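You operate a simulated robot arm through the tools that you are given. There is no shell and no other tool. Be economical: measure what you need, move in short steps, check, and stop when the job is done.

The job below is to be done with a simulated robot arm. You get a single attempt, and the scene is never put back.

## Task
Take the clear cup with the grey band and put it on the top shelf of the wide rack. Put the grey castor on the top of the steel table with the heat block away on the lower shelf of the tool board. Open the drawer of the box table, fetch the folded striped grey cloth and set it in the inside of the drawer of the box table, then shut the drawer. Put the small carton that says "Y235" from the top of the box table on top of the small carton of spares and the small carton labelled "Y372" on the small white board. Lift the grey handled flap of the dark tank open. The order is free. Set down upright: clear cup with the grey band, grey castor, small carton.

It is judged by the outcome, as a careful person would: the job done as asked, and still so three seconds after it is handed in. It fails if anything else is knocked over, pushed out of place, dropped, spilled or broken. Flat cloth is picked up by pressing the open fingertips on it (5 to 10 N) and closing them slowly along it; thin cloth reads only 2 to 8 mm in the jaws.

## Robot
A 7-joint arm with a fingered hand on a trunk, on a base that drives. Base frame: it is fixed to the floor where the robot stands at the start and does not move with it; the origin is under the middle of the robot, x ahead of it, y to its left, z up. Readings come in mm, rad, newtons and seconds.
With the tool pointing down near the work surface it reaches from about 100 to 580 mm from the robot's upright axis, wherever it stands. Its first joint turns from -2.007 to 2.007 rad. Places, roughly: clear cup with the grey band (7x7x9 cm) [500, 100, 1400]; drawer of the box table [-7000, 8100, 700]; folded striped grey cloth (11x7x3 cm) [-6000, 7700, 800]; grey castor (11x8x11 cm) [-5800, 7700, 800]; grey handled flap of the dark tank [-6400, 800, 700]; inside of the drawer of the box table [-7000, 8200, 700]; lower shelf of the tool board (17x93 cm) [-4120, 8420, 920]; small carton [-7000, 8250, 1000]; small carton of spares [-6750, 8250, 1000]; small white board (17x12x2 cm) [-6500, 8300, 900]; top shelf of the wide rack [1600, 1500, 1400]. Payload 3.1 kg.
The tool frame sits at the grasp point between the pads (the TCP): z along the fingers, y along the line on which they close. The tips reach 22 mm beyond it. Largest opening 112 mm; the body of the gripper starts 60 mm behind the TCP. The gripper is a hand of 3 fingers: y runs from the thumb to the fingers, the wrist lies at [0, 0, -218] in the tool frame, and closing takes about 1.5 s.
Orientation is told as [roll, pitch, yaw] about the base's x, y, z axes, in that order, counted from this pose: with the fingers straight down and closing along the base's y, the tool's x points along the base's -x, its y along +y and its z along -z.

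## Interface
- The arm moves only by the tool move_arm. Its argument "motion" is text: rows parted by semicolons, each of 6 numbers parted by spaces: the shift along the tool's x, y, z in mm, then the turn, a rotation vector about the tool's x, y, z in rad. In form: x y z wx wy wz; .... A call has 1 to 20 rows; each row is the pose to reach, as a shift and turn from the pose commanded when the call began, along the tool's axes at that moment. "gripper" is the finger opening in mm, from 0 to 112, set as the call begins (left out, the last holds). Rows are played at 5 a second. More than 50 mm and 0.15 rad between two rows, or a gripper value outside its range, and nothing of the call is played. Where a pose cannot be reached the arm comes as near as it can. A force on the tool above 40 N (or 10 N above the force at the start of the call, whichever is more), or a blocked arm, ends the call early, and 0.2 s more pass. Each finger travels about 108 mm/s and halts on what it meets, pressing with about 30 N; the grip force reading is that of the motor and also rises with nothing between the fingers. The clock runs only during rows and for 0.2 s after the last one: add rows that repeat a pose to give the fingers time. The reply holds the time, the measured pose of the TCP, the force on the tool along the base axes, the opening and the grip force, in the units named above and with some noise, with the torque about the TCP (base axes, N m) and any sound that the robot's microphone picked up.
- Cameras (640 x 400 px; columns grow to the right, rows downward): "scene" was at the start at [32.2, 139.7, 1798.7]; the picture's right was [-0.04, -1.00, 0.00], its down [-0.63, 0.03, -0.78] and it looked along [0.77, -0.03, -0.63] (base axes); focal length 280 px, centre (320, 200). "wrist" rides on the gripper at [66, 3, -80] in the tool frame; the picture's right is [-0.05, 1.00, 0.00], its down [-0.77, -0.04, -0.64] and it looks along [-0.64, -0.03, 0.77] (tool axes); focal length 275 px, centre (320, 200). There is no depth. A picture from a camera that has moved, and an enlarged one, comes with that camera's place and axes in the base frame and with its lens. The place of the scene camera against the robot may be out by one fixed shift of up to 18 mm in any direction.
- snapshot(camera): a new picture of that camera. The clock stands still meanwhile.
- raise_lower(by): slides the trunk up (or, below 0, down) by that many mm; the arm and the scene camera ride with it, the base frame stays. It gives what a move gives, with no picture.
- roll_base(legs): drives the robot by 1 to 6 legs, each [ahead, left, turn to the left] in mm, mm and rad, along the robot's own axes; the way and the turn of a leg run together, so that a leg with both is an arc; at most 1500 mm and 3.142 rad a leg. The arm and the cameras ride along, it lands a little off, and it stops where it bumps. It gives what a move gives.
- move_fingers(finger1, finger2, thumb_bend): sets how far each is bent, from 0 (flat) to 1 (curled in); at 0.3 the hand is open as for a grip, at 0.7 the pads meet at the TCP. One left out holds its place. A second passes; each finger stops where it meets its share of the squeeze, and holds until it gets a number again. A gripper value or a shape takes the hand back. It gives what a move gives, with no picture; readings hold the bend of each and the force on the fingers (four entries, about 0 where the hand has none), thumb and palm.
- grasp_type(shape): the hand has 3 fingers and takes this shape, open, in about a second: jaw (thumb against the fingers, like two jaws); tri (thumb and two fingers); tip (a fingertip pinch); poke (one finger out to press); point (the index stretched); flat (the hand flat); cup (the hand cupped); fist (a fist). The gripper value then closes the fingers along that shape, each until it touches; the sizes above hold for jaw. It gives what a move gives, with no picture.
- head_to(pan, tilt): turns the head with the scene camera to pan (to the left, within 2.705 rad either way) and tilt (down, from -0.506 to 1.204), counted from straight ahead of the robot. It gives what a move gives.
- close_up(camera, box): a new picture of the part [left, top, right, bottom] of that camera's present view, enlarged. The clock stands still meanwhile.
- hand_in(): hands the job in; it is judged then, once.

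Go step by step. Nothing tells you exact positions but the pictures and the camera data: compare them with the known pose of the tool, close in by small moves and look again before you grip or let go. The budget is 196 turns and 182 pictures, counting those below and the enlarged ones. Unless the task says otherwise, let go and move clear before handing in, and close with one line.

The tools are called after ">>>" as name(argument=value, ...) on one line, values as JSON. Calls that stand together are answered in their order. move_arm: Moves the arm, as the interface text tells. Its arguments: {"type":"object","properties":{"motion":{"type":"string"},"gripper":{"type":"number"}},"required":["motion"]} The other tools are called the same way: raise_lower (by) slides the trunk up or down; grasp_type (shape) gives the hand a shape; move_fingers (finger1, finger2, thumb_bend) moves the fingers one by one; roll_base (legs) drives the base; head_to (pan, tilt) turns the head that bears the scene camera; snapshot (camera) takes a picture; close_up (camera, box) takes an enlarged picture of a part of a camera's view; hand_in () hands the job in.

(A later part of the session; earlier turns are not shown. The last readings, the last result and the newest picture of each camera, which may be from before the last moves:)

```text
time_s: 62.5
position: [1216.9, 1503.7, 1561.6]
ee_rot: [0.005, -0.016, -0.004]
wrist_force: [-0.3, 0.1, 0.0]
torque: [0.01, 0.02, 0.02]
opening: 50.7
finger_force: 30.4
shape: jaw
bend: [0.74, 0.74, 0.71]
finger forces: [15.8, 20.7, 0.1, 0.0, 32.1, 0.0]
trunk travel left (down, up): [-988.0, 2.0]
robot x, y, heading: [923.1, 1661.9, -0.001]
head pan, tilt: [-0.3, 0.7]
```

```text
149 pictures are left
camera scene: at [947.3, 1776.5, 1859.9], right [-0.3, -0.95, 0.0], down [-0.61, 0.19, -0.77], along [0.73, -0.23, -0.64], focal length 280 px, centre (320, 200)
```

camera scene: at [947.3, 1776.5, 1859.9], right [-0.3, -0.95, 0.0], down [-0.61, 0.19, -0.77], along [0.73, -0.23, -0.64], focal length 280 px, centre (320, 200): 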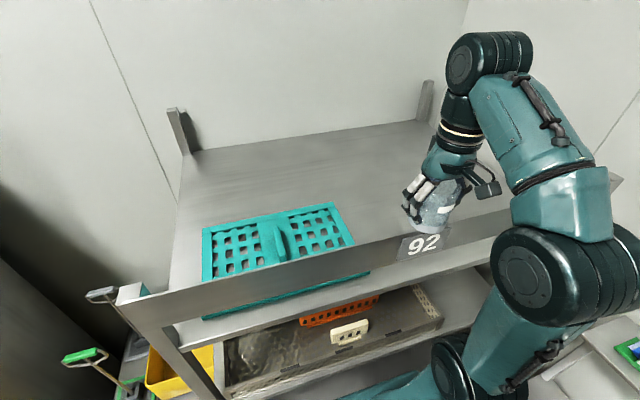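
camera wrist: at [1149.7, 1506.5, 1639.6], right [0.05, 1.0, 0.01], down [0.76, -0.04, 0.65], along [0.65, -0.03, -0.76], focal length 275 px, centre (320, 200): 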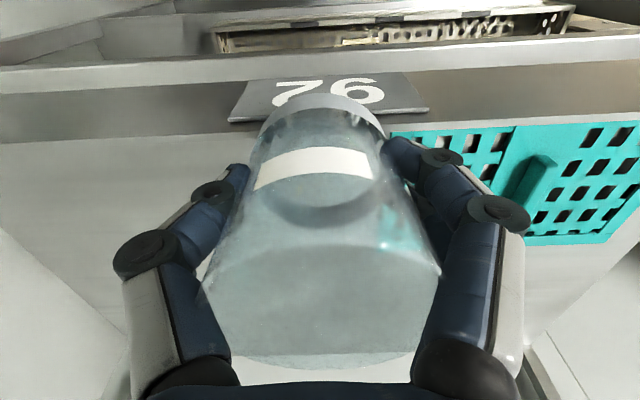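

>>> move_arm(motion="-40 0 0 0 0 0; -75 0 4 0 0 0; -105 0 8 0 0 0; -118 0 10 0 0 0; -118 0 10 0 0 0")

>>> snapshot(camera="wrist")

>>> snapshot(camera="scene")

```text
time_s: 63.7
position: [1337.4, 1503.6, 1553.3]
ee_rot: [0.002, -0.017, -0.001]
wrist_force: [1.5, 0.3, -0.9]
torque: [-0.03, 0.02, 0.03]
opening: 50.5
finger_force: 30.2
shape: jaw
bend: [0.74, 0.74, 0.71]
finger forces: [15.4, 20.4, 0.0, 0.0, 31.6, 0.1]
out of reach, approached as far as the arm can: row 1
trunk travel left (down, up): [-988.0, 2.0]
robot x, y, heading: [922.7, 1654.5, -0.007]
head pan, tilt: [-0.3, 0.7]
```

```text
148 pictures are left
camera wrist: at [1270.0, 1507.0, 1632.8], right [0.05, 1.0, 0.0], down [0.76, -0.04, 0.65], along [0.65, -0.03, -0.76], focal length 275 px, centre (320, 200)
```

wrist: 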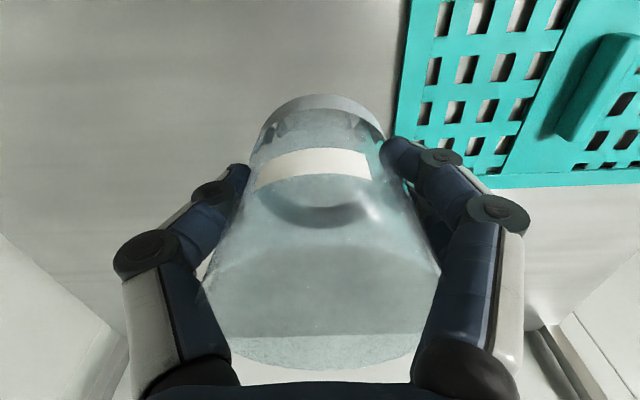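

```text
147 pictures are left
camera scene: at [949.9, 1778.8, 1859.7], right [-0.3, -0.95, 0.0], down [-0.61, 0.19, -0.77], along [0.73, -0.23, -0.64], focal length 280 px, centre (320, 200)
```

scene: 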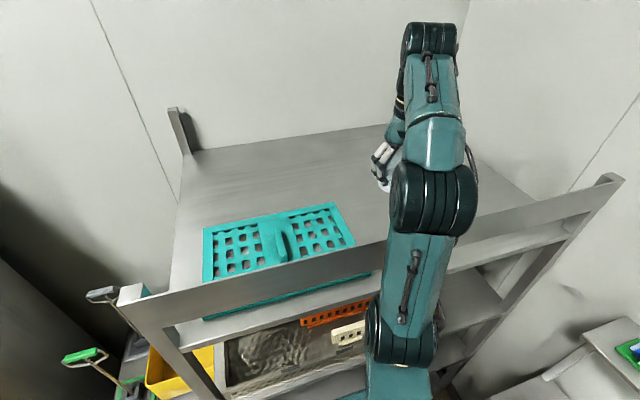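

Clear of the mat. I'll descend in stages with the arm.

>>> move_arm(motion="0 0 30 0 0 0; 0 0 60 0 0 0; 0 0 90 0 0 0; 0 0 110 0 0 0; 0 0 110 0 0 0")

>>> snapshot(camera="scene")

>>> snapshot(camera="wrist")

```text
time_s: 64.9
position: [1338.9, 1502.6, 1441.7]
ee_rot: [0.005, -0.016, -0.006]
wrist_force: [0.0, -0.7, 0.2]
torque: [0.03, 0.0, -0.02]
opening: 50.7
finger_force: 29.9
shape: jaw
bend: [0.74, 0.74, 0.71]
finger forces: [15.3, 20.2, 0.0, 0.0, 31.3, 0.0]
trunk travel left (down, up): [-988.0, 2.0]
robot x, y, heading: [921.0, 1657.8, -0.003]
head pan, tilt: [-0.3, 0.7]
```

```text
146 pictures are left
camera scene: at [949.4, 1776.9, 1859.8], right [-0.3, -0.95, 0.0], down [-0.61, 0.19, -0.76], along [0.73, -0.23, -0.64], focal length 280 px, centre (320, 200)
```

scene: 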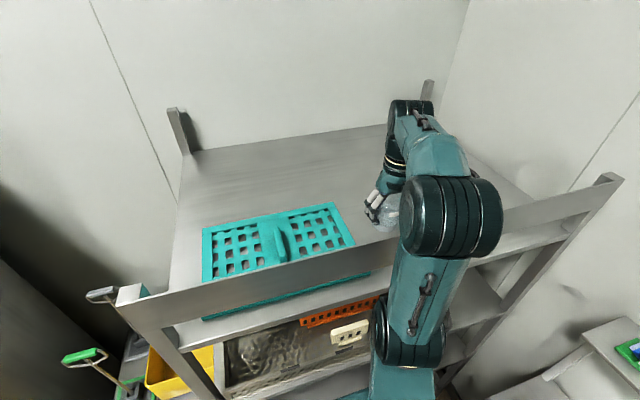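

```text
145 pictures are left
camera wrist: at [1271.7, 1506.0, 1521.6], right [0.05, 1.0, 0.01], down [0.76, -0.04, 0.65], along [0.65, -0.03, -0.76], focal length 275 px, centre (320, 200)
```

wrist: 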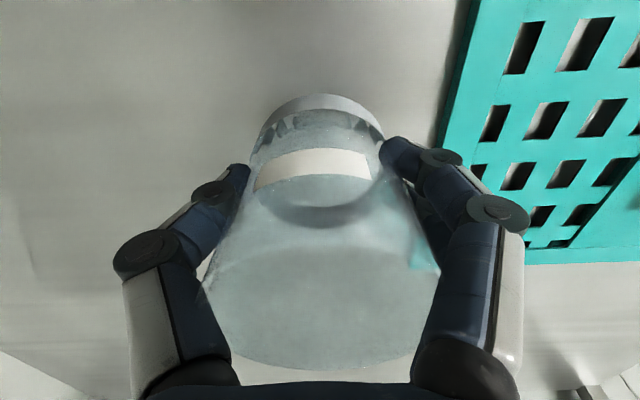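

>>> move_arm(motion="0 0 20 0 0 0; 0 0 40 0 0 0; 0 0 46 0 0 0; 0 0 50 0 0 0; 0 0 50 0 0 0")

>>> snapshot(camera="wrist")

>>> snapshot(camera="scene")

```text
time_s: 65.8
position: [1339.3, 1503.4, 1399.5]
ee_rot: [0.001, -0.033, -0.007]
wrist_force: [0.1, -0.5, 27.2]
torque: [0.35, 0.52, -0.03]
opening: 50.5
finger_force: 29.9
shape: jaw
bend: [0.74, 0.74, 0.71]
finger forces: [19.0, 27.9, 0.0, 0.0, 39.2, 0.0]
trunk travel left (down, up): [-988.0, 2.0]
robot x, y, heading: [924.2, 1656.1, -0.003]
head pan, tilt: [-0.3, 0.7]
stopped in row 4: the force on the tool passed its limit at 46 N (the readings are from after the stop); the commanded pose is now the measured one
```

```text
144 pictures are left
camera wrist: at [1271.8, 1507.2, 1477.2], right [0.05, 1.0, 0.0], down [0.75, -0.04, 0.66], along [0.66, -0.03, -0.75], focal length 275 px, centre (320, 200)
```

wrist: 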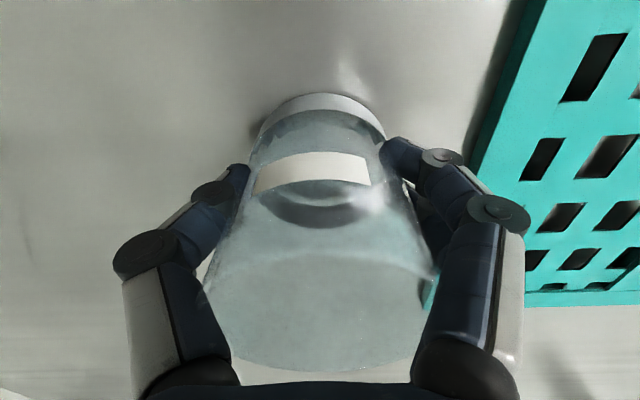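

```text
143 pictures are left
camera scene: at [945.8, 1778.0, 1860.1], right [-0.3, -0.95, 0.0], down [-0.61, 0.19, -0.77], along [0.73, -0.23, -0.64], focal length 280 px, centre (320, 200)
```

scene: 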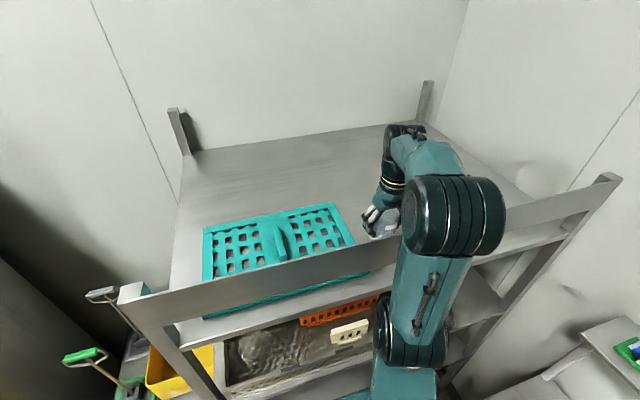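

Contact: the cup base is on the shelf. I'll ease off slightly and open modestly.

>>> move_arm(motion="0 0 -2 0 0 0; 0 0 -3 0 0 0; 0 0 -3 0 0 0")

>>> move_arm(motion="0 0 0 0 0 0; 0 0 0 0 0 0; 0 0 0 0 0 0; 0 0 0 0 0 0", gripper=88)

>>> snapshot(camera="wrist")

```text
time_s: 66.6
position: [1339.8, 1503.9, 1400.0]
ee_rot: [0.002, -0.026, -0.006]
wrist_force: [-1.3, -0.2, 9.3]
torque: [0.19, 0.24, 0.02]
opening: 50.6
finger_force: 29.9
shape: jaw
bend: [0.74, 0.74, 0.71]
finger forces: [17.7, 24.1, 0.1, 0.0, 35.8, 0.0]
trunk travel left (down, up): [-988.0, 2.0]
robot x, y, heading: [923.1, 1664.0, -0.004]
head pan, tilt: [-0.3, 0.7]
```

```text
time_s: 67.6
position: [1341.1, 1502.5, 1399.0]
ee_rot: [0.001, -0.026, -0.005]
wrist_force: [-0.7, 0.1, 1.9]
torque: [-0.01, 0.0, 0.0]
opening: 87.6
finger_force: 0.1
shape: jaw
bend: [0.61, 0.61, 0.57]
finger forces: [0.0, 1.0, 0.1, 0.0, 1.3, 0.1]
trunk travel left (down, up): [-988.0, 2.0]
robot x, y, heading: [923.0, 1660.8, -0.003]
head pan, tilt: [-0.3, 0.7]
```

```text
142 pictures are left
camera wrist: at [1273.7, 1506.5, 1477.9], right [0.05, 1.0, 0.0], down [0.75, -0.04, 0.66], along [0.66, -0.03, -0.75], focal length 275 px, centre (320, 200)
```

wrist: 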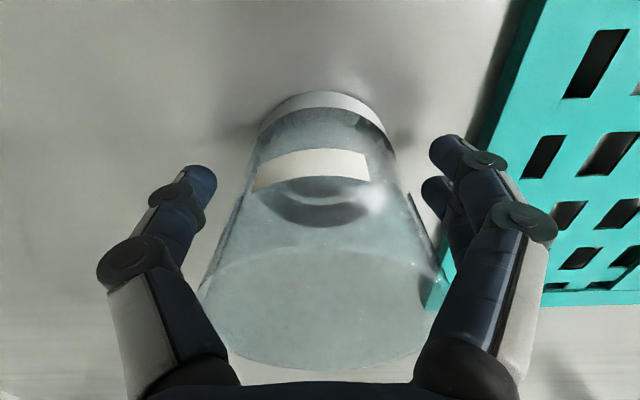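

The cup stands free. I'll open a bit more and rise straight up.

>>> move_arm(motion="0 0 0 0 0 0; 0 0 -5 0 0 0; 0 0 -30 0 0 0; 0 0 -60 0 0 0", gripper=106)

>>> snapshot(camera="wrist")

```text
time_s: 68.6
position: [1341.5, 1503.5, 1458.5]
ee_rot: [0.0, -0.026, -0.005]
wrist_force: [0.4, -0.7, -0.4]
torque: [-0.02, -0.02, 0.01]
opening: 105.7
finger_force: 0.0
shape: jaw
bend: [0.41, 0.41, 0.38]
finger forces: [0.0, 0.0, 0.0, 0.0, 0.0, 0.0]
trunk travel left (down, up): [-988.0, 2.0]
robot x, y, heading: [922.8, 1655.7, -0.005]
head pan, tilt: [-0.3, 0.7]
```

```text
141 pictures are left
camera wrist: at [1273.2, 1506.8, 1538.0], right [0.05, 1.0, 0.0], down [0.75, -0.04, 0.66], along [0.66, -0.03, -0.75], focal length 275 px, centre (320, 200)
```

wrist: 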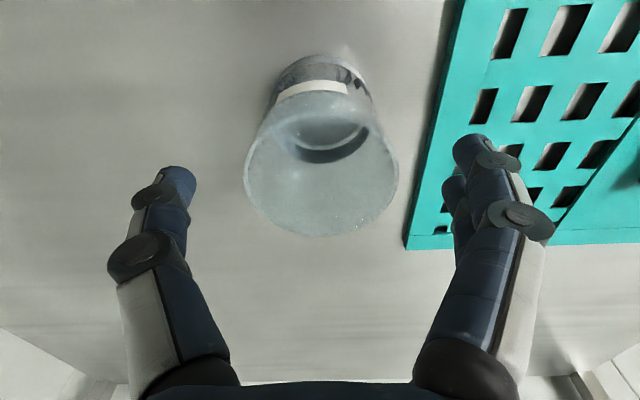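

Cup stands upright on the shelf. Rise further and retract over the bar.

>>> move_arm(motion="0 0 -40 0 0 0; 0 0 -80 0 0 0; 0 0 -95 0 0 0; 45 0 -95 0 0 0; 90 0 -98 0 0 0; 135 0 -98 0 0 0; 180 0 -98 0 0 0; 220 40 -98 0 0 0; 230 80 -98 0 0 0; 230 120 -98 0 0 0")

>>> snapshot(camera="scene")

```text
refused: row 8 steps farther than a row can; nothing moved
```

```text
140 pictures are left
camera scene: at [949.5, 1776.8, 1859.8], right [-0.3, -0.95, 0.0], down [-0.61, 0.19, -0.76], along [0.73, -0.23, -0.64], focal length 280 px, centre (320, 200)
```

scene: 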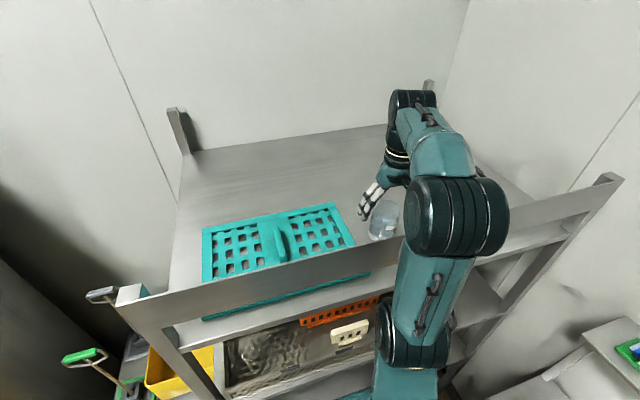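

>>> move_arm(motion="0 0 -40 0 0 0; 0 0 -80 0 0 0; 0 0 -95 0 0 0; 45 0 -95 0 0 0; 90 0 -98 0 0 0; 135 0 -98 0 0 0; 180 0 -98 0 0 0; 210 35 -98 0 0 0; 230 75 -98 0 0 0; 230 120 -98 0 0 0")

>>> snapshot(camera="scene")

```text
time_s: 70.8
position: [1114.9, 1622.2, 1552.3]
ee_rot: [0.0, -0.023, -0.005]
wrist_force: [0.5, 0.2, -0.5]
torque: [0.0, 0.06, 0.01]
opening: 105.9
finger_force: 0.0
shape: jaw
bend: [0.41, 0.41, 0.38]
finger forces: [0.1, 0.0, 0.1, 0.1, 0.0, 0.0]
trunk travel left (down, up): [-988.0, 2.0]
robot x, y, heading: [920.3, 1660.3, -0.004]
head pan, tilt: [-0.3, 0.7]
```

```text
139 pictures are left
camera scene: at [954.2, 1776.7, 1859.8], right [-0.3, -0.95, 0.0], down [-0.62, 0.19, -0.76], along [0.73, -0.23, -0.65], focal length 280 px, centre (320, 200)
```

scene: 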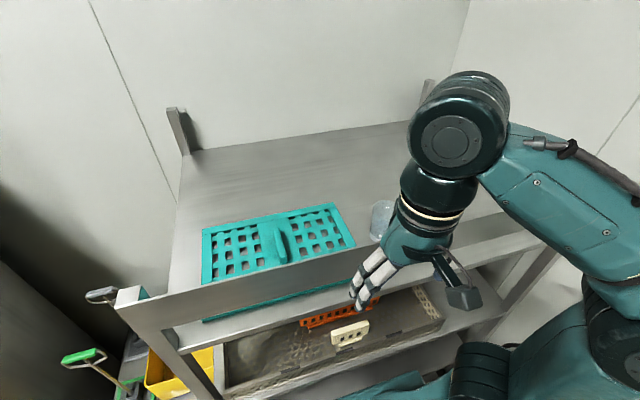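

Cup task done. I'll back out into the open floor and look for a route toward the far areas.

>>> roll_base(legs=[[-500, 60, 0], [-650, 60, 0]])

>>> head_to(pan=1.6, tilt=0.3)

>>> snapshot(camera="scene")

>>> head_to(pan=2.5, tilt=0.3)

>>> snapshot(camera="scene")

```text
time_s: 76.9
position: [-23.8, 1732.0, 1553.4]
ee_rot: [0.001, -0.025, 0.0]
wrist_force: [0.2, -0.9, 0.0]
torque: [-0.01, 0.02, -0.02]
opening: 105.7
finger_force: 0.0
shape: jaw
bend: [0.41, 0.41, 0.38]
finger forces: [0.0, 0.0, 0.0, 0.1, 0.1, 0.1]
trunk travel left (down, up): [-988.0, 2.0]
robot x, y, heading: [-213.4, 1767.7, 0.009]
head pan, tilt: [-0.3, 0.7]
```

```text
time_s: 78.8
position: [-24.2, 1731.8, 1553.1]
ee_rot: [0.002, -0.028, 0.003]
wrist_force: [0.0, 0.0, 0.2]
torque: [-0.02, 0.03, -0.01]
opening: 106.1
finger_force: 0.0
shape: jaw
bend: [0.41, 0.41, 0.38]
finger forces: [0.1, 0.0, 0.0, 0.0, 0.0, 0.0]
trunk travel left (down, up): [-988.0, 2.0]
robot x, y, heading: [-214.4, 1765.2, 0.005]
head pan, tilt: [1.6, 0.3]
```

```text
138 pictures are left
camera scene: at [-272.1, 2002.9, 1896.0], right [1.0, 0.03, 0.0], down [0.01, -0.3, -0.96], along [-0.03, 0.95, -0.3], focal length 280 px, centre (320, 200)
```

scene: 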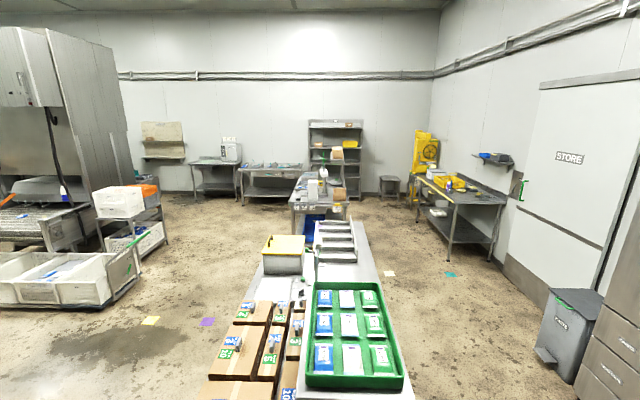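

```text
time_s: 80.0
position: [-25.7, 1732.4, 1553.0]
ee_rot: [0.003, -0.026, 0.002]
wrist_force: [0.3, 0.2, -0.5]
torque: [0.02, -0.02, -0.01]
opening: 105.7
finger_force: 0.1
shape: jaw
bend: [0.41, 0.41, 0.38]
finger forces: [0.1, 0.0, 0.0, 0.0, 0.0, 0.1]
trunk travel left (down, up): [-988.0, 2.0]
robot x, y, heading: [-215.5, 1766.9, 0.007]
head pan, tilt: [2.499, 0.3]
```

```text
137 pictures are left
camera scene: at [-344.0, 1965.5, 1896.0], right [0.6, 0.8, 0.0], down [0.24, -0.18, -0.96], along [-0.77, 0.57, -0.3], focal length 280 px, centre (320, 200)
```

scene: 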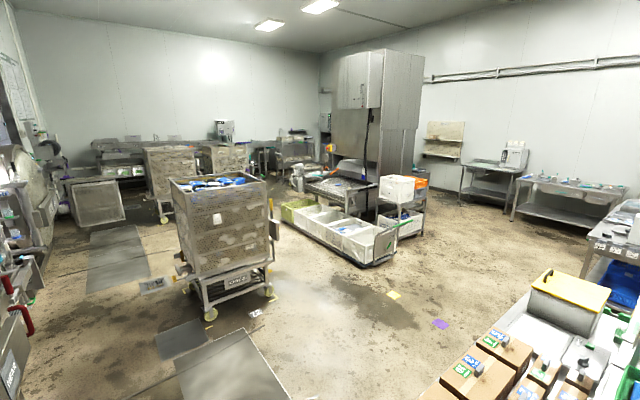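

The far wall is at y≈8.5 m; there's a corridor between the long table (x>-725) and the tray trolley (x<-2375). I'll drive along x≈-1500.

>>> roll_base(legs=[[0, 0, 1.562], [300, 500, 0], [100, 800, 0], [1500, 0, 0], [1500, 0, 0]])

>>> head_to(pan=0.3, tilt=0.3)

>>> snapshot(camera="scene")

>>> head_to(pan=1.3, tilt=0.3)

>>> snapshot(camera="scene")

```text
time_s: 105.4
position: [-1697.7, 5392.9, 1553.0]
ee_rot: [0.001, -0.027, 1.642]
wrist_force: [-0.7, 0.5, -0.3]
torque: [0.0, 0.0, 0.02]
opening: 105.8
finger_force: 0.1
shape: jaw
bend: [0.41, 0.41, 0.38]
finger forces: [0.1, 0.1, 0.0, 0.0, 0.0, 0.1]
trunk travel left (down, up): [-988.0, 2.0]
robot x, y, heading: [-1715.8, 5201.8, 1.641]
head pan, tilt: [2.499, 0.3]
```

```text
time_s: 107.5
position: [-1697.3, 5391.8, 1552.1]
ee_rot: [0.002, -0.026, 1.64]
wrist_force: [0.1, 0.2, -0.4]
torque: [0.02, 0.03, -0.01]
opening: 105.8
finger_force: 0.0
shape: jaw
bend: [0.41, 0.41, 0.38]
finger forces: [0.0, 0.0, 0.0, 0.1, 0.0, 0.0]
trunk travel left (down, up): [-988.0, 2.0]
robot x, y, heading: [-1715.2, 5200.7, 1.641]
head pan, tilt: [0.3, 0.3]
```

```text
136 pictures are left
camera scene: at [-1893.8, 5207.4, 1896.0], right [0.93, 0.36, 0.0], down [0.11, -0.28, -0.96], along [-0.35, 0.89, -0.3], focal length 280 px, centre (320, 200)
```

scene: 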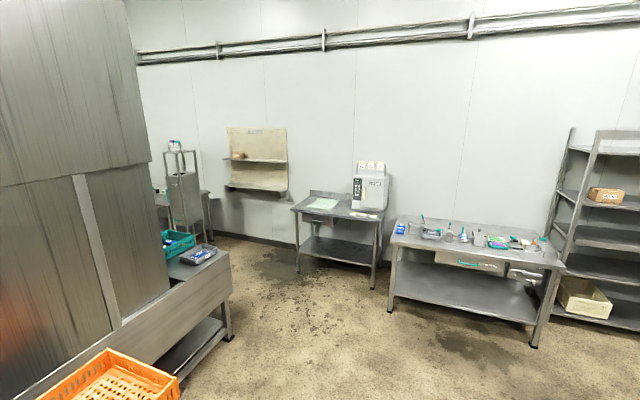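

```text
time_s: 108.8
position: [-1697.3, 5393.1, 1552.3]
ee_rot: [0.003, -0.027, 1.641]
wrist_force: [0.2, -0.6, 0.1]
torque: [0.02, -0.01, 0.0]
opening: 105.7
finger_force: 0.0
shape: jaw
bend: [0.41, 0.41, 0.38]
finger forces: [0.0, 0.0, 0.0, 0.1, 0.0, 0.1]
trunk travel left (down, up): [-988.0, 2.0]
robot x, y, heading: [-1716.4, 5201.7, 1.638]
head pan, tilt: [1.3, 0.3]
```

```text
135 pictures are left
camera scene: at [-1951.3, 5139.0, 1896.0], right [0.2, 0.98, 0.0], down [0.29, -0.06, -0.96], along [-0.94, 0.19, -0.3], focal length 280 px, centre (320, 200)
```

scene: 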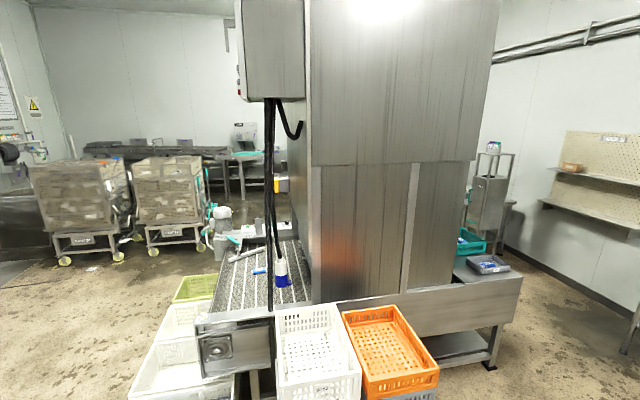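

Passage exists between the machine's end (y≈6770) and the far-wall tables (y≈7650–7950). I'll drive through toward the tool board.

>>> roll_base(legs=[[0, 0, -0.07], [1500, 0, 0], [500, 300, 0], [120, 1200, 0]])

>>> head_to(pan=0.7, tilt=0.35)

>>> snapshot(camera="scene")

>>> head_to(pan=1.5, tilt=0.35)

>>> snapshot(camera="scene")

```text
time_s: 125.1
position: [-3132.4, 7514.7, 1553.7]
ee_rot: [0.001, -0.026, 1.544]
wrist_force: [0.6, 1.6, 0.1]
torque: [0.0, 0.02, -0.02]
opening: 105.8
finger_force: 0.1
shape: jaw
bend: [0.41, 0.41, 0.38]
finger forces: [0.0, 0.0, 0.0, 0.0, 0.0, 0.0]
trunk travel left (down, up): [-988.0, 2.0]
robot x, y, heading: [-3173.7, 7325.7, 1.551]
head pan, tilt: [1.3, 0.3]
```

```text
time_s: 126.1
position: [-3133.8, 7513.4, 1551.8]
ee_rot: [0.002, -0.027, 1.545]
wrist_force: [0.4, 0.1, 0.0]
torque: [0.01, -0.01, -0.01]
opening: 105.8
finger_force: 0.1
shape: jaw
bend: [0.41, 0.41, 0.38]
finger forces: [0.0, 0.1, 0.0, 0.0, 0.0, 0.0]
trunk travel left (down, up): [-988.0, 2.0]
robot x, y, heading: [-3173.2, 7324.9, 1.543]
head pan, tilt: [0.7, 0.351]
```

```text
134 pictures are left
camera scene: at [-3378.2, 7332.1, 1891.3], right [0.78, 0.63, 0.0], down [0.21, -0.27, -0.94], along [-0.59, 0.73, -0.34], focal length 280 px, centre (320, 200)
```

scene: 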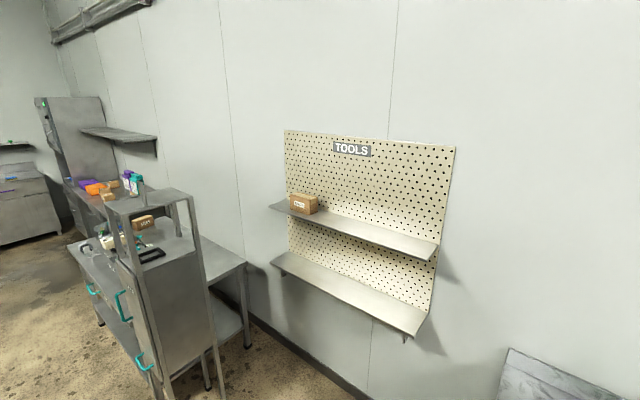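

```text
time_s: 127.2
position: [-3133.8, 7514.1, 1553.1]
ee_rot: [0.003, -0.027, 1.545]
wrist_force: [-0.3, -0.4, -0.6]
torque: [0.0, -0.01, -0.02]
opening: 105.9
finger_force: 0.1
shape: jaw
bend: [0.41, 0.41, 0.38]
finger forces: [0.1, 0.1, 0.0, 0.1, 0.0, 0.0]
trunk travel left (down, up): [-988.0, 2.0]
robot x, y, heading: [-3169.9, 7329.5, 1.548]
head pan, tilt: [1.499, 0.351]
```

```text
133 pictures are left
camera scene: at [-3412.8, 7268.7, 1891.3], right [0.1, 1.0, 0.0], down [0.34, -0.03, -0.94], along [-0.93, 0.09, -0.34], focal length 280 px, centre (320, 200)
```

scene: 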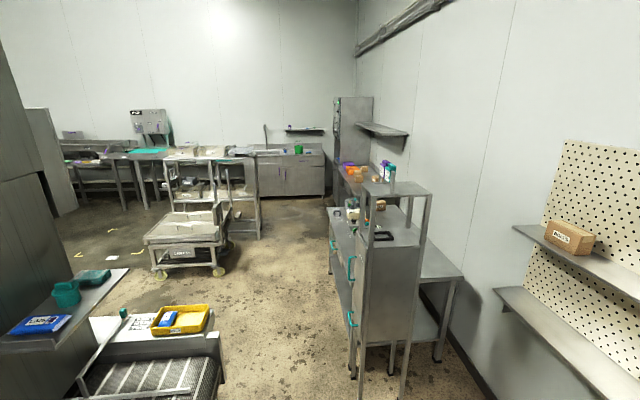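

The tool board's lower shelf is empty at z≈920; the work tables run beyond a tall stand at x≈-4850. I'll drive along the aisle at y≈7240.

>>> roll_base(legs=[[-70, 1000, 0.02], [0, 900, 0]])

>>> head_to(pan=0.6, tilt=0.6)

>>> snapshot(camera="scene")

>>> head_to(pan=1.5, tilt=0.5)

>>> snapshot(camera="scene")

```text
time_s: 136.9
position: [-5057.4, 7442.8, 1553.2]
ee_rot: [0.001, -0.027, 1.58]
wrist_force: [0.2, 0.0, -0.3]
torque: [0.02, -0.01, -0.01]
opening: 105.7
finger_force: 0.1
shape: jaw
bend: [0.41, 0.41, 0.38]
finger forces: [0.1, 0.0, 0.0, 0.0, 0.0, 0.1]
trunk travel left (down, up): [-988.0, 2.0]
robot x, y, heading: [-5089.6, 7254.5, 1.579]
head pan, tilt: [1.499, 0.351]
```

```text
time_s: 138.1
position: [-5057.8, 7441.4, 1551.9]
ee_rot: [0.003, -0.026, 1.582]
wrist_force: [-0.3, -0.5, -1.0]
torque: [-0.01, 0.02, 0.03]
opening: 105.5
finger_force: 0.1
shape: jaw
bend: [0.41, 0.41, 0.38]
finger forces: [0.0, 0.0, 0.0, 0.1, 0.0, 0.0]
trunk travel left (down, up): [-988.0, 2.0]
robot x, y, heading: [-5087.0, 7251.5, 1.583]
head pan, tilt: [0.6, 0.6]
```

```text
132 pictures are left
camera scene: at [-5287.2, 7252.6, 1868.5], right [0.82, 0.58, 0.0], down [0.33, -0.46, -0.83], along [-0.48, 0.67, -0.56], focal length 280 px, centre (320, 200)
```

scene: 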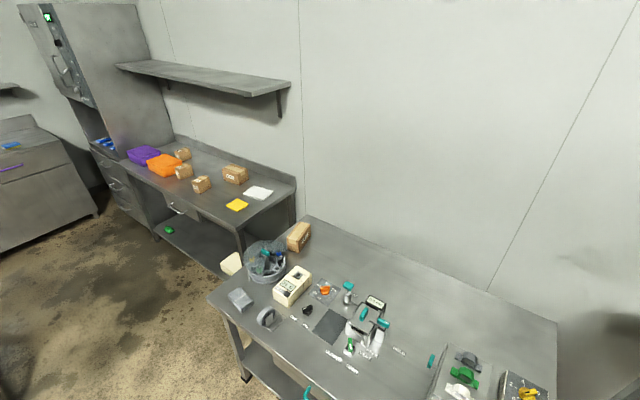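

```text
time_s: 139.3
position: [-5057.6, 7442.2, 1552.6]
ee_rot: [0.003, -0.027, 1.58]
wrist_force: [-0.2, -0.2, -0.5]
torque: [0.01, 0.0, 0.03]
opening: 105.5
finger_force: 0.1
shape: jaw
bend: [0.41, 0.41, 0.38]
finger forces: [0.1, 0.0, 0.0, 0.1, 0.1, 0.0]
trunk travel left (down, up): [-988.0, 2.0]
robot x, y, heading: [-5087.4, 7256.9, 1.584]
head pan, tilt: [1.499, 0.499]
```

```text
131 pictures are left
camera scene: at [-5327.0, 7185.8, 1877.6], right [0.06, 1.0, 0.0], down [0.48, -0.03, -0.88], along [-0.88, 0.05, -0.48], focal length 280 px, centre (320, 200)
```

scene: 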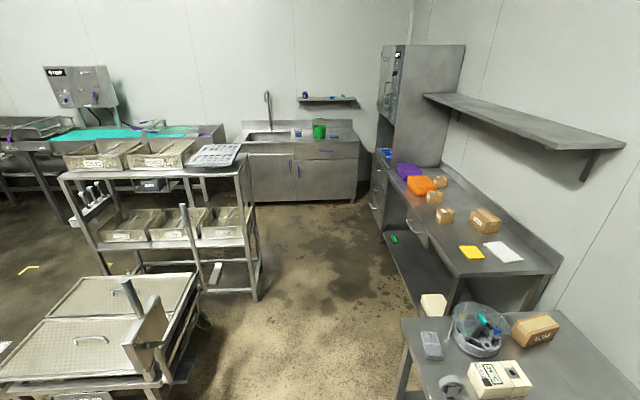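

The castor is at about [-5846, 7661] and the cloth at [-6026, 7676] on the steel table. I'll move in front of them.

>>> roll_base(legs=[[10, 800, -0.01]])

>>> raise_lower(by=-400)

>>> head_to(pan=0.0, tilt=0.7)

>>> snapshot(camera="scene")

>>> snapshot(camera="wrist")

```text
time_s: 143.5
position: [-5843.1, 7450.0, 1552.6]
ee_rot: [0.004, -0.026, 1.56]
wrist_force: [0.4, -0.7, 0.3]
torque: [0.01, 0.03, 0.01]
opening: 105.7
finger_force: 0.0
shape: jaw
bend: [0.41, 0.41, 0.38]
finger forces: [0.0, 0.2, 0.0, 0.0, 0.0, 0.0]
trunk travel left (down, up): [-988.0, 2.0]
robot x, y, heading: [-5880.8, 7261.9, 1.564]
head pan, tilt: [1.499, 0.499]
```

```text
time_s: 147.3
position: [-5843.0, 7451.0, 1154.0]
ee_rot: [0.003, -0.026, 1.558]
wrist_force: [0.8, -0.5, 0.4]
torque: [0.01, 0.02, -0.01]
opening: 105.5
finger_force: 0.2
shape: jaw
bend: [0.41, 0.41, 0.38]
finger forces: [0.1, 0.0, 0.0, 0.0, 0.0, 0.0]
trunk travel left (down, up): [-588.0, 402.0]
robot x, y, heading: [-5883.2, 7261.9, 1.562]
head pan, tilt: [1.499, 0.499]
```

```text
time_s: 148.9
position: [-5843.0, 7449.7, 1153.2]
ee_rot: [0.002, -0.027, 1.561]
wrist_force: [0.9, 0.1, 0.1]
torque: [0.03, 0.02, -0.02]
opening: 105.7
finger_force: 0.2
shape: jaw
bend: [0.41, 0.41, 0.38]
finger forces: [0.1, 0.1, 0.0, 0.0, 0.0, 0.0]
trunk travel left (down, up): [-588.0, 402.0]
robot x, y, heading: [-5882.3, 7261.5, 1.558]
head pan, tilt: [0.0, 0.7]
```

```text
130 pictures are left
camera scene: at [-6025.4, 7277.4, 1459.9], right [1.0, -0.01, 0.0], down [-0.01, -0.64, -0.77], along [0.01, 0.77, -0.64], focal length 280 px, centre (320, 200)
```

scene: 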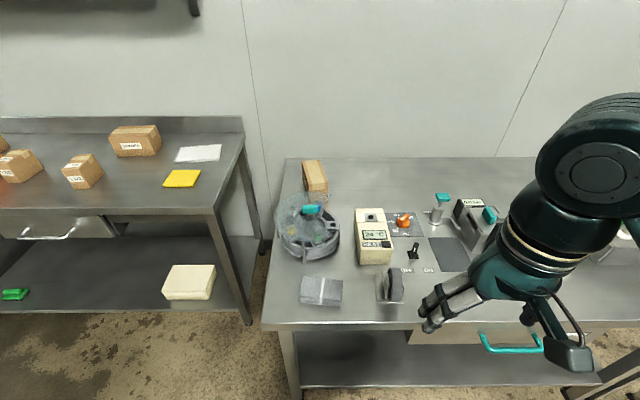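

```text
129 pictures are left
camera wrist: at [-5845.8, 7382.1, 1231.7], right [-1.0, 0.06, 0.0], down [0.04, 0.75, 0.66], along [0.04, 0.66, -0.75], focal length 275 px, centre (320, 200)
```

wrist: 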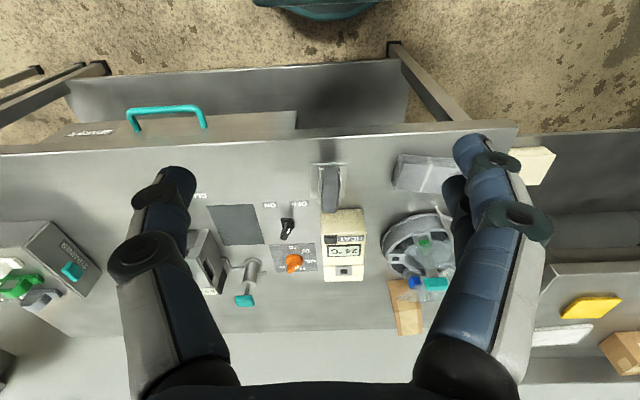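

>>> close_up(camera="scene", box=[280, 240, 440, 340])

>>> close_up(camera="wrist", box=[270, 130, 470, 255])

```text
4.00 times, centred on (360, 290) of scene
camera zoom: at [-6025.4, 7277.4, 1459.9], right [1.0, -0.01, 0.0], down [-0.01, -0.64, -0.77], along [0.01, 0.77, -0.64], focal length 1122 px, centre (160, -160)
```

zoom: 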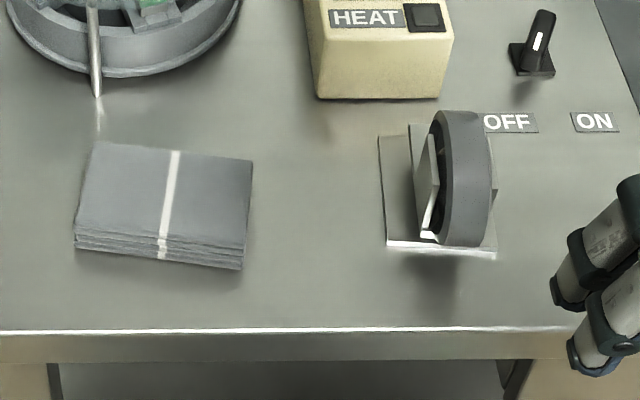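

```text
3.20 times, centred on (370, 192) of wrist
camera zoom: at [-5845.8, 7382.1, 1231.7], right [-1.0, 0.06, 0.0], down [0.04, 0.75, 0.66], along [0.04, 0.66, -0.75], focal length 881 px, centre (160, 224)
```

zoom: 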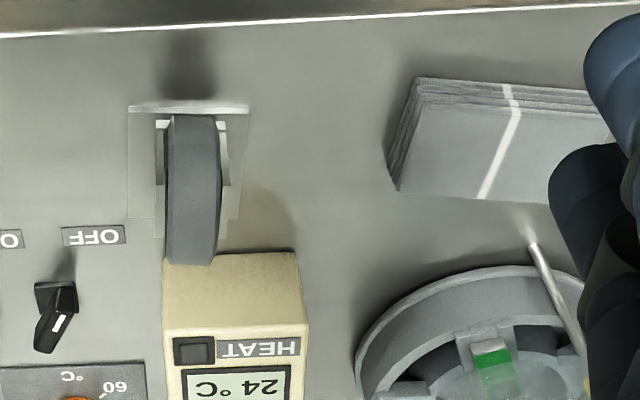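

The castor stands plate-down with its wheel on top; wheel centre ≈[-5844, 7685, 865], gripped across the wheel along x. I'll lower the trunk, move over it, and check.

>>> raise_lower(by=-150)

>>> move_arm(motion="-40 0 0 0 0 0; -80 0 0 0 0 0; -120 0 0 0 0 0; -160 0 0 0 0 0; -200 1 0 0 0 0; -232 1 0 0 0 0; -232 1 0 0 0 0", gripper=100)

>>> snapshot(camera="wrist")

>>> snapshot(camera="scene")

```text
time_s: 150.7
position: [-5842.0, 7449.3, 1003.2]
ee_rot: [0.002, -0.026, 1.56]
wrist_force: [-0.6, 0.0, 0.2]
torque: [-0.01, -0.02, 0.01]
opening: 105.6
finger_force: 0.1
shape: jaw
bend: [0.41, 0.41, 0.38]
finger forces: [0.0, 0.0, 0.0, 0.0, 0.1, 0.0]
trunk travel left (down, up): [-438.0, 552.0]
robot x, y, heading: [-5879.8, 7258.4, 1.566]
head pan, tilt: [0.0, 0.7]
```

```text
time_s: 152.3
position: [-5841.5, 7681.4, 1010.7]
ee_rot: [0.0, -0.03, 1.562]
wrist_force: [1.2, -0.1, 0.7]
torque: [0.0, -0.06, -0.04]
opening: 99.9
finger_force: 0.1
shape: jaw
bend: [0.49, 0.49, 0.45]
finger forces: [0.0, 0.1, 0.0, 0.0, 0.1, 0.1]
trunk travel left (down, up): [-438.0, 552.0]
robot x, y, heading: [-5876.1, 7260.1, 1.565]
head pan, tilt: [0.0, 0.7]
```

```text
126 pictures are left
camera wrist: at [-5844.4, 7613.4, 1089.6], right [-1.0, 0.06, 0.0], down [0.04, 0.75, 0.66], along [0.04, 0.66, -0.75], focal length 275 px, centre (320, 200)
```

wrist: 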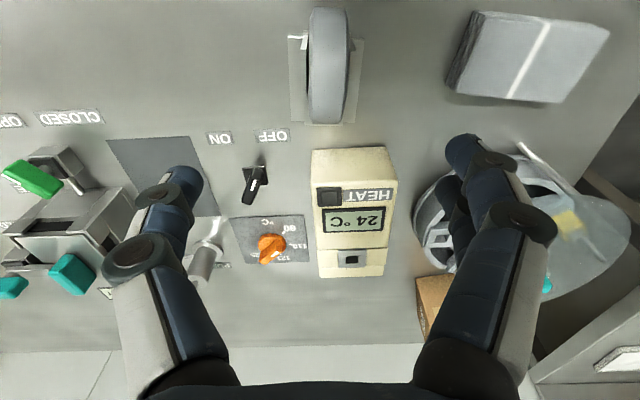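

```text
125 pictures are left
camera scene: at [-6026.8, 7277.1, 1309.6], right [1.0, -0.01, 0.0], down [0.0, -0.64, -0.77], along [0.01, 0.77, -0.64], focal length 280 px, centre (320, 200)
```

scene: 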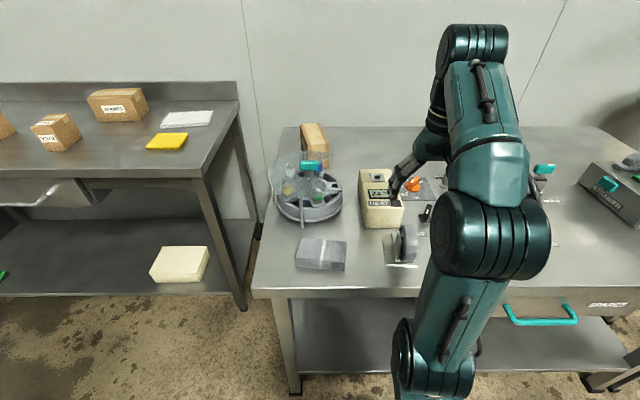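

Well aligned over the wheel. Descend.

>>> move_arm(motion="0 2 40 0 0 0; 0 2 80 0 0 0; 0 2 105 0 0 0; 0 2 105 0 0 0")

>>> snapshot(camera="wrist")

>>> close_up(camera="scene", box=[300, 150, 500, 300])

```text
time_s: 153.3
position: [-5843.2, 7684.2, 907.1]
ee_rot: [0.002, -0.026, 1.561]
wrist_force: [0.9, 0.6, -0.2]
torque: [-0.05, 0.03, 0.01]
opening: 100.1
finger_force: 0.0
shape: jaw
bend: [0.49, 0.49, 0.45]
finger forces: [0.0, 0.0, 0.1, 0.1, 0.0, 0.1]
trunk travel left (down, up): [-438.0, 552.0]
robot x, y, heading: [-5878.4, 7261.2, 1.563]
head pan, tilt: [0.0, 0.7]
```

```text
124 pictures are left
camera wrist: at [-5846.2, 7617.2, 986.6], right [-1.0, 0.06, 0.0], down [0.04, 0.75, 0.66], along [0.04, 0.66, -0.75], focal length 275 px, centre (320, 200)
```

wrist: 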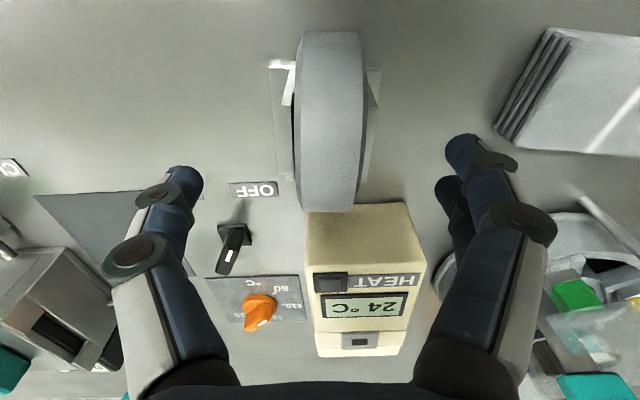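

```text
2.67 times, centred on (400, 225) of scene
camera zoom: at [-6025.3, 7277.5, 1309.8], right [1.0, -0.01, 0.0], down [-0.01, -0.64, -0.76], along [0.01, 0.76, -0.64], focal length 748 px, centre (107, 133)
```

zoom: 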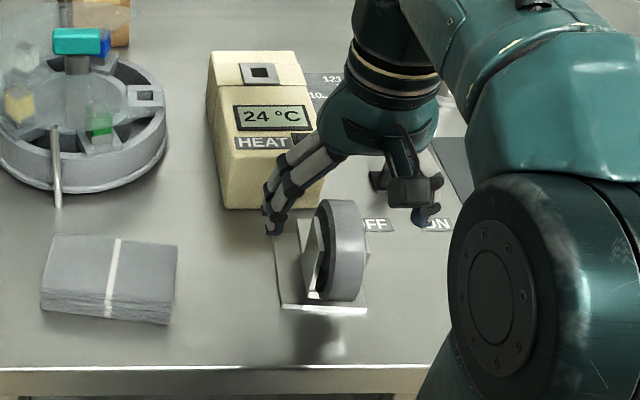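

>>> move_arm(motion="0 2 15 0 0 0; 0 2 30 0 0 0; 0 2 30 0 0 0")

>>> move_arm(motion="0 0 0 0 0 0; 0 0 0 0 0 0; 0 0 0 0 0 0; 0 0 0 0 0 0; 0 0 0 0 0 0; 0 0 0 0 0 0; 0 0 0 0 0 0; 0 0 0 0 0 0", gripper=25)

>>> snapshot(camera="wrist")

```text
time_s: 154.1
position: [-5844.4, 7686.1, 876.7]
ee_rot: [0.002, -0.026, 1.559]
wrist_force: [-0.7, 0.0, -0.7]
torque: [0.01, 0.0, 0.01]
opening: 100.0
finger_force: 0.0
shape: jaw
bend: [0.49, 0.49, 0.45]
finger forces: [0.0, 0.0, 0.1, 0.0, 0.0, 0.0]
trunk travel left (down, up): [-438.0, 552.0]
robot x, y, heading: [-5878.4, 7260.5, 1.564]
head pan, tilt: [0.0, 0.7]
```

```text
time_s: 155.9
position: [-5845.5, 7685.6, 877.7]
ee_rot: [0.002, -0.026, 1.559]
wrist_force: [-0.3, -0.2, -3.0]
torque: [0.0, 0.06, 0.02]
opening: 26.1
finger_force: 29.2
shape: jaw
bend: [0.73, 0.73, 0.7]
finger forces: [13.7, 13.4, 0.0, 0.1, 27.2, 0.1]
trunk travel left (down, up): [-438.0, 552.0]
robot x, y, heading: [-5876.9, 7262.0, 1.561]
head pan, tilt: [0.0, 0.7]
```

```text
122 pictures are left
camera wrist: at [-5848.7, 7618.1, 955.3], right [-1.0, 0.06, 0.0], down [0.04, 0.75, 0.66], along [0.04, 0.65, -0.76], focal length 275 px, centre (320, 200)
```

wrist: 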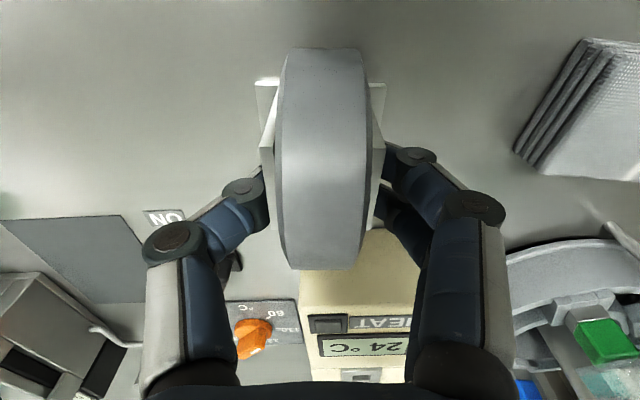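

Gripped on the wheel. Tighten and lift.

>>> move_arm(motion="0 0 0 0 0 0; 0 0 0 0 0 0; 0 0 -20 0 0 0; 0 0 -40 0 0 0; 0 0 -60 0 0 0; 0 0 -60 0 0 0", gripper=10)

>>> snapshot(camera="wrist")

>>> snapshot(camera="scene")

```text
time_s: 157.3
position: [-5843.0, 7685.6, 934.5]
ee_rot: [0.001, -0.027, 1.561]
wrist_force: [0.2, 0.0, -4.1]
torque: [0.0, 0.04, 0.05]
opening: 25.8
finger_force: 29.8
shape: jaw
bend: [0.73, 0.73, 0.7]
finger forces: [13.7, 13.6, 0.0, 0.0, 27.3, 0.1]
trunk travel left (down, up): [-438.0, 552.0]
robot x, y, heading: [-5881.2, 7260.0, 1.563]
head pan, tilt: [0.0, 0.7]
```

```text
121 pictures are left
camera wrist: at [-5847.0, 7617.5, 1013.4], right [-1.0, 0.06, 0.0], down [0.04, 0.75, 0.66], along [0.04, 0.65, -0.76], focal length 275 px, centre (320, 200)
```

wrist: 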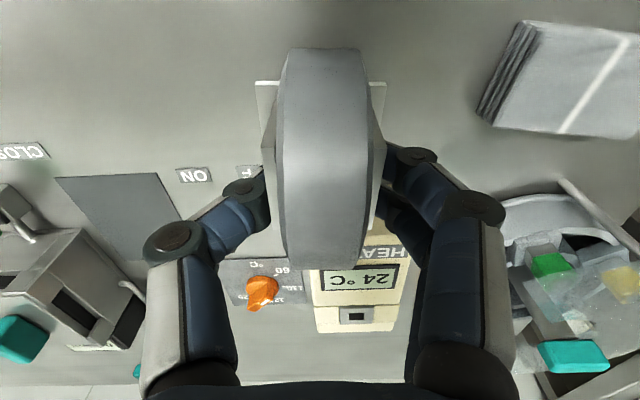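

```text
120 pictures are left
camera scene: at [-6025.3, 7277.9, 1309.8], right [1.0, -0.01, 0.0], down [-0.01, -0.64, -0.76], along [0.01, 0.76, -0.64], focal length 280 px, centre (320, 200)
```

scene: 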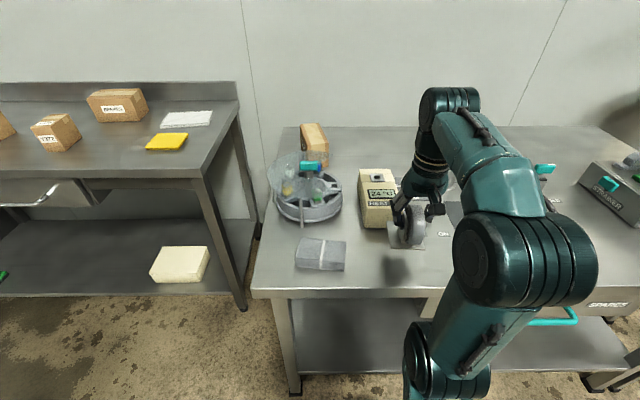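

Castor held. I'll retract the arm, and drive to the tool board.

>>> move_arm(motion="0 0 -30 0 0 0; 40 0 -50 0 0 0; 80 0 -50 0 0 0; 125 0 -50 0 0 0; 170 0 -50 0 0 0; 215 0 -50 0 0 0; 235 0 -50 0 0 0")

>>> roll_base(legs=[[0, -900, 0], [0, -860, 0], [250, 0, 0]])

>>> raise_lower(by=100)

>>> head_to(pan=0.0, tilt=0.4)

>>> snapshot(camera="scene")

>>> snapshot(camera="wrist")

```text
time_s: 158.9
position: [-5848.6, 7446.8, 980.1]
ee_rot: [0.001, -0.025, 1.559]
wrist_force: [-0.1, 0.1, -3.9]
torque: [0.03, -0.01, 0.02]
opening: 25.6
finger_force: 29.8
shape: jaw
bend: [0.73, 0.73, 0.7]
finger forces: [14.1, 14.1, 0.1, 0.0, 28.1, 0.1]
trunk travel left (down, up): [-438.0, 552.0]
robot x, y, heading: [-5878.1, 7261.0, 1.561]
head pan, tilt: [0.0, 0.7]
```

```text
time_s: 169.3
position: [-4096.6, 7721.9, 979.5]
ee_rot: [0.002, -0.026, 1.6]
wrist_force: [-0.8, 0.1, -3.8]
torque: [-0.05, -0.01, 0.02]
opening: 25.5
finger_force: 29.6
shape: jaw
bend: [0.73, 0.73, 0.7]
finger forces: [13.9, 14.2, 0.1, 0.0, 28.2, 0.0]
trunk travel left (down, up): [-438.0, 552.0]
robot x, y, heading: [-4121.2, 7531.1, 1.603]
head pan, tilt: [0.0, 0.7]
```

```text
time_s: 170.6
position: [-4096.8, 7722.4, 1080.5]
ee_rot: [0.0, -0.026, 1.601]
wrist_force: [-1.8, 0.2, -4.8]
torque: [-0.03, 0.06, 0.01]
opening: 25.5
finger_force: 29.9
shape: jaw
bend: [0.73, 0.73, 0.7]
finger forces: [14.0, 14.3, 0.0, 0.0, 28.2, 0.0]
trunk travel left (down, up): [-538.0, 452.0]
robot x, y, heading: [-4121.4, 7534.5, 1.604]
head pan, tilt: [0.0, 0.7]
```

```text
time_s: 171.4
position: [-4096.3, 7720.4, 1079.7]
ee_rot: [0.001, -0.025, 1.601]
wrist_force: [-1.0, -0.4, -4.2]
torque: [0.02, 0.05, -0.01]
opening: 25.5
finger_force: 29.3
shape: jaw
bend: [0.73, 0.73, 0.7]
finger forces: [14.0, 14.1, 0.0, 0.1, 28.2, 0.1]
trunk travel left (down, up): [-538.0, 452.0]
robot x, y, heading: [-4118.2, 7529.1, 1.604]
head pan, tilt: [0.0, 0.4]
```

```text
119 pictures are left
camera scene: at [-4266.5, 7551.6, 1436.6], right [1.0, 0.03, 0.0], down [0.01, -0.39, -0.92], along [-0.03, 0.92, -0.39], focal length 280 px, centre (320, 200)
```

scene: 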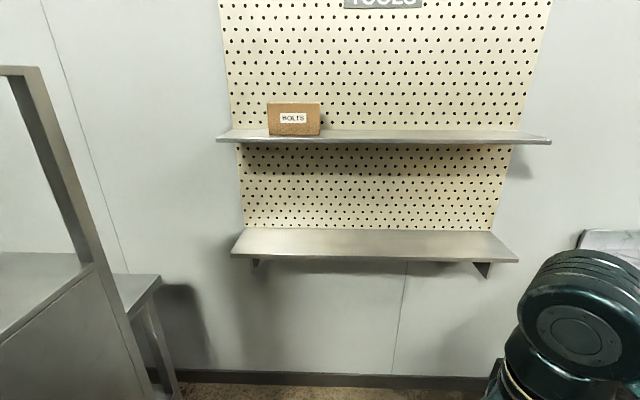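

```text
118 pictures are left
camera wrist: at [-4096.6, 7653.1, 1159.3], right [-1.0, 0.02, 0.0], down [0.01, 0.75, 0.66], along [0.01, 0.66, -0.75], focal length 275 px, centre (320, 200)
```

wrist: 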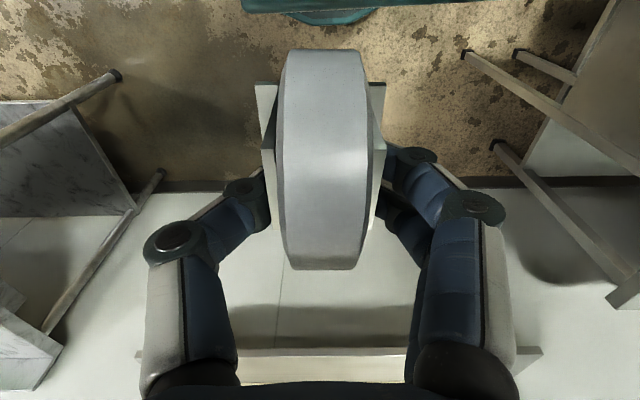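

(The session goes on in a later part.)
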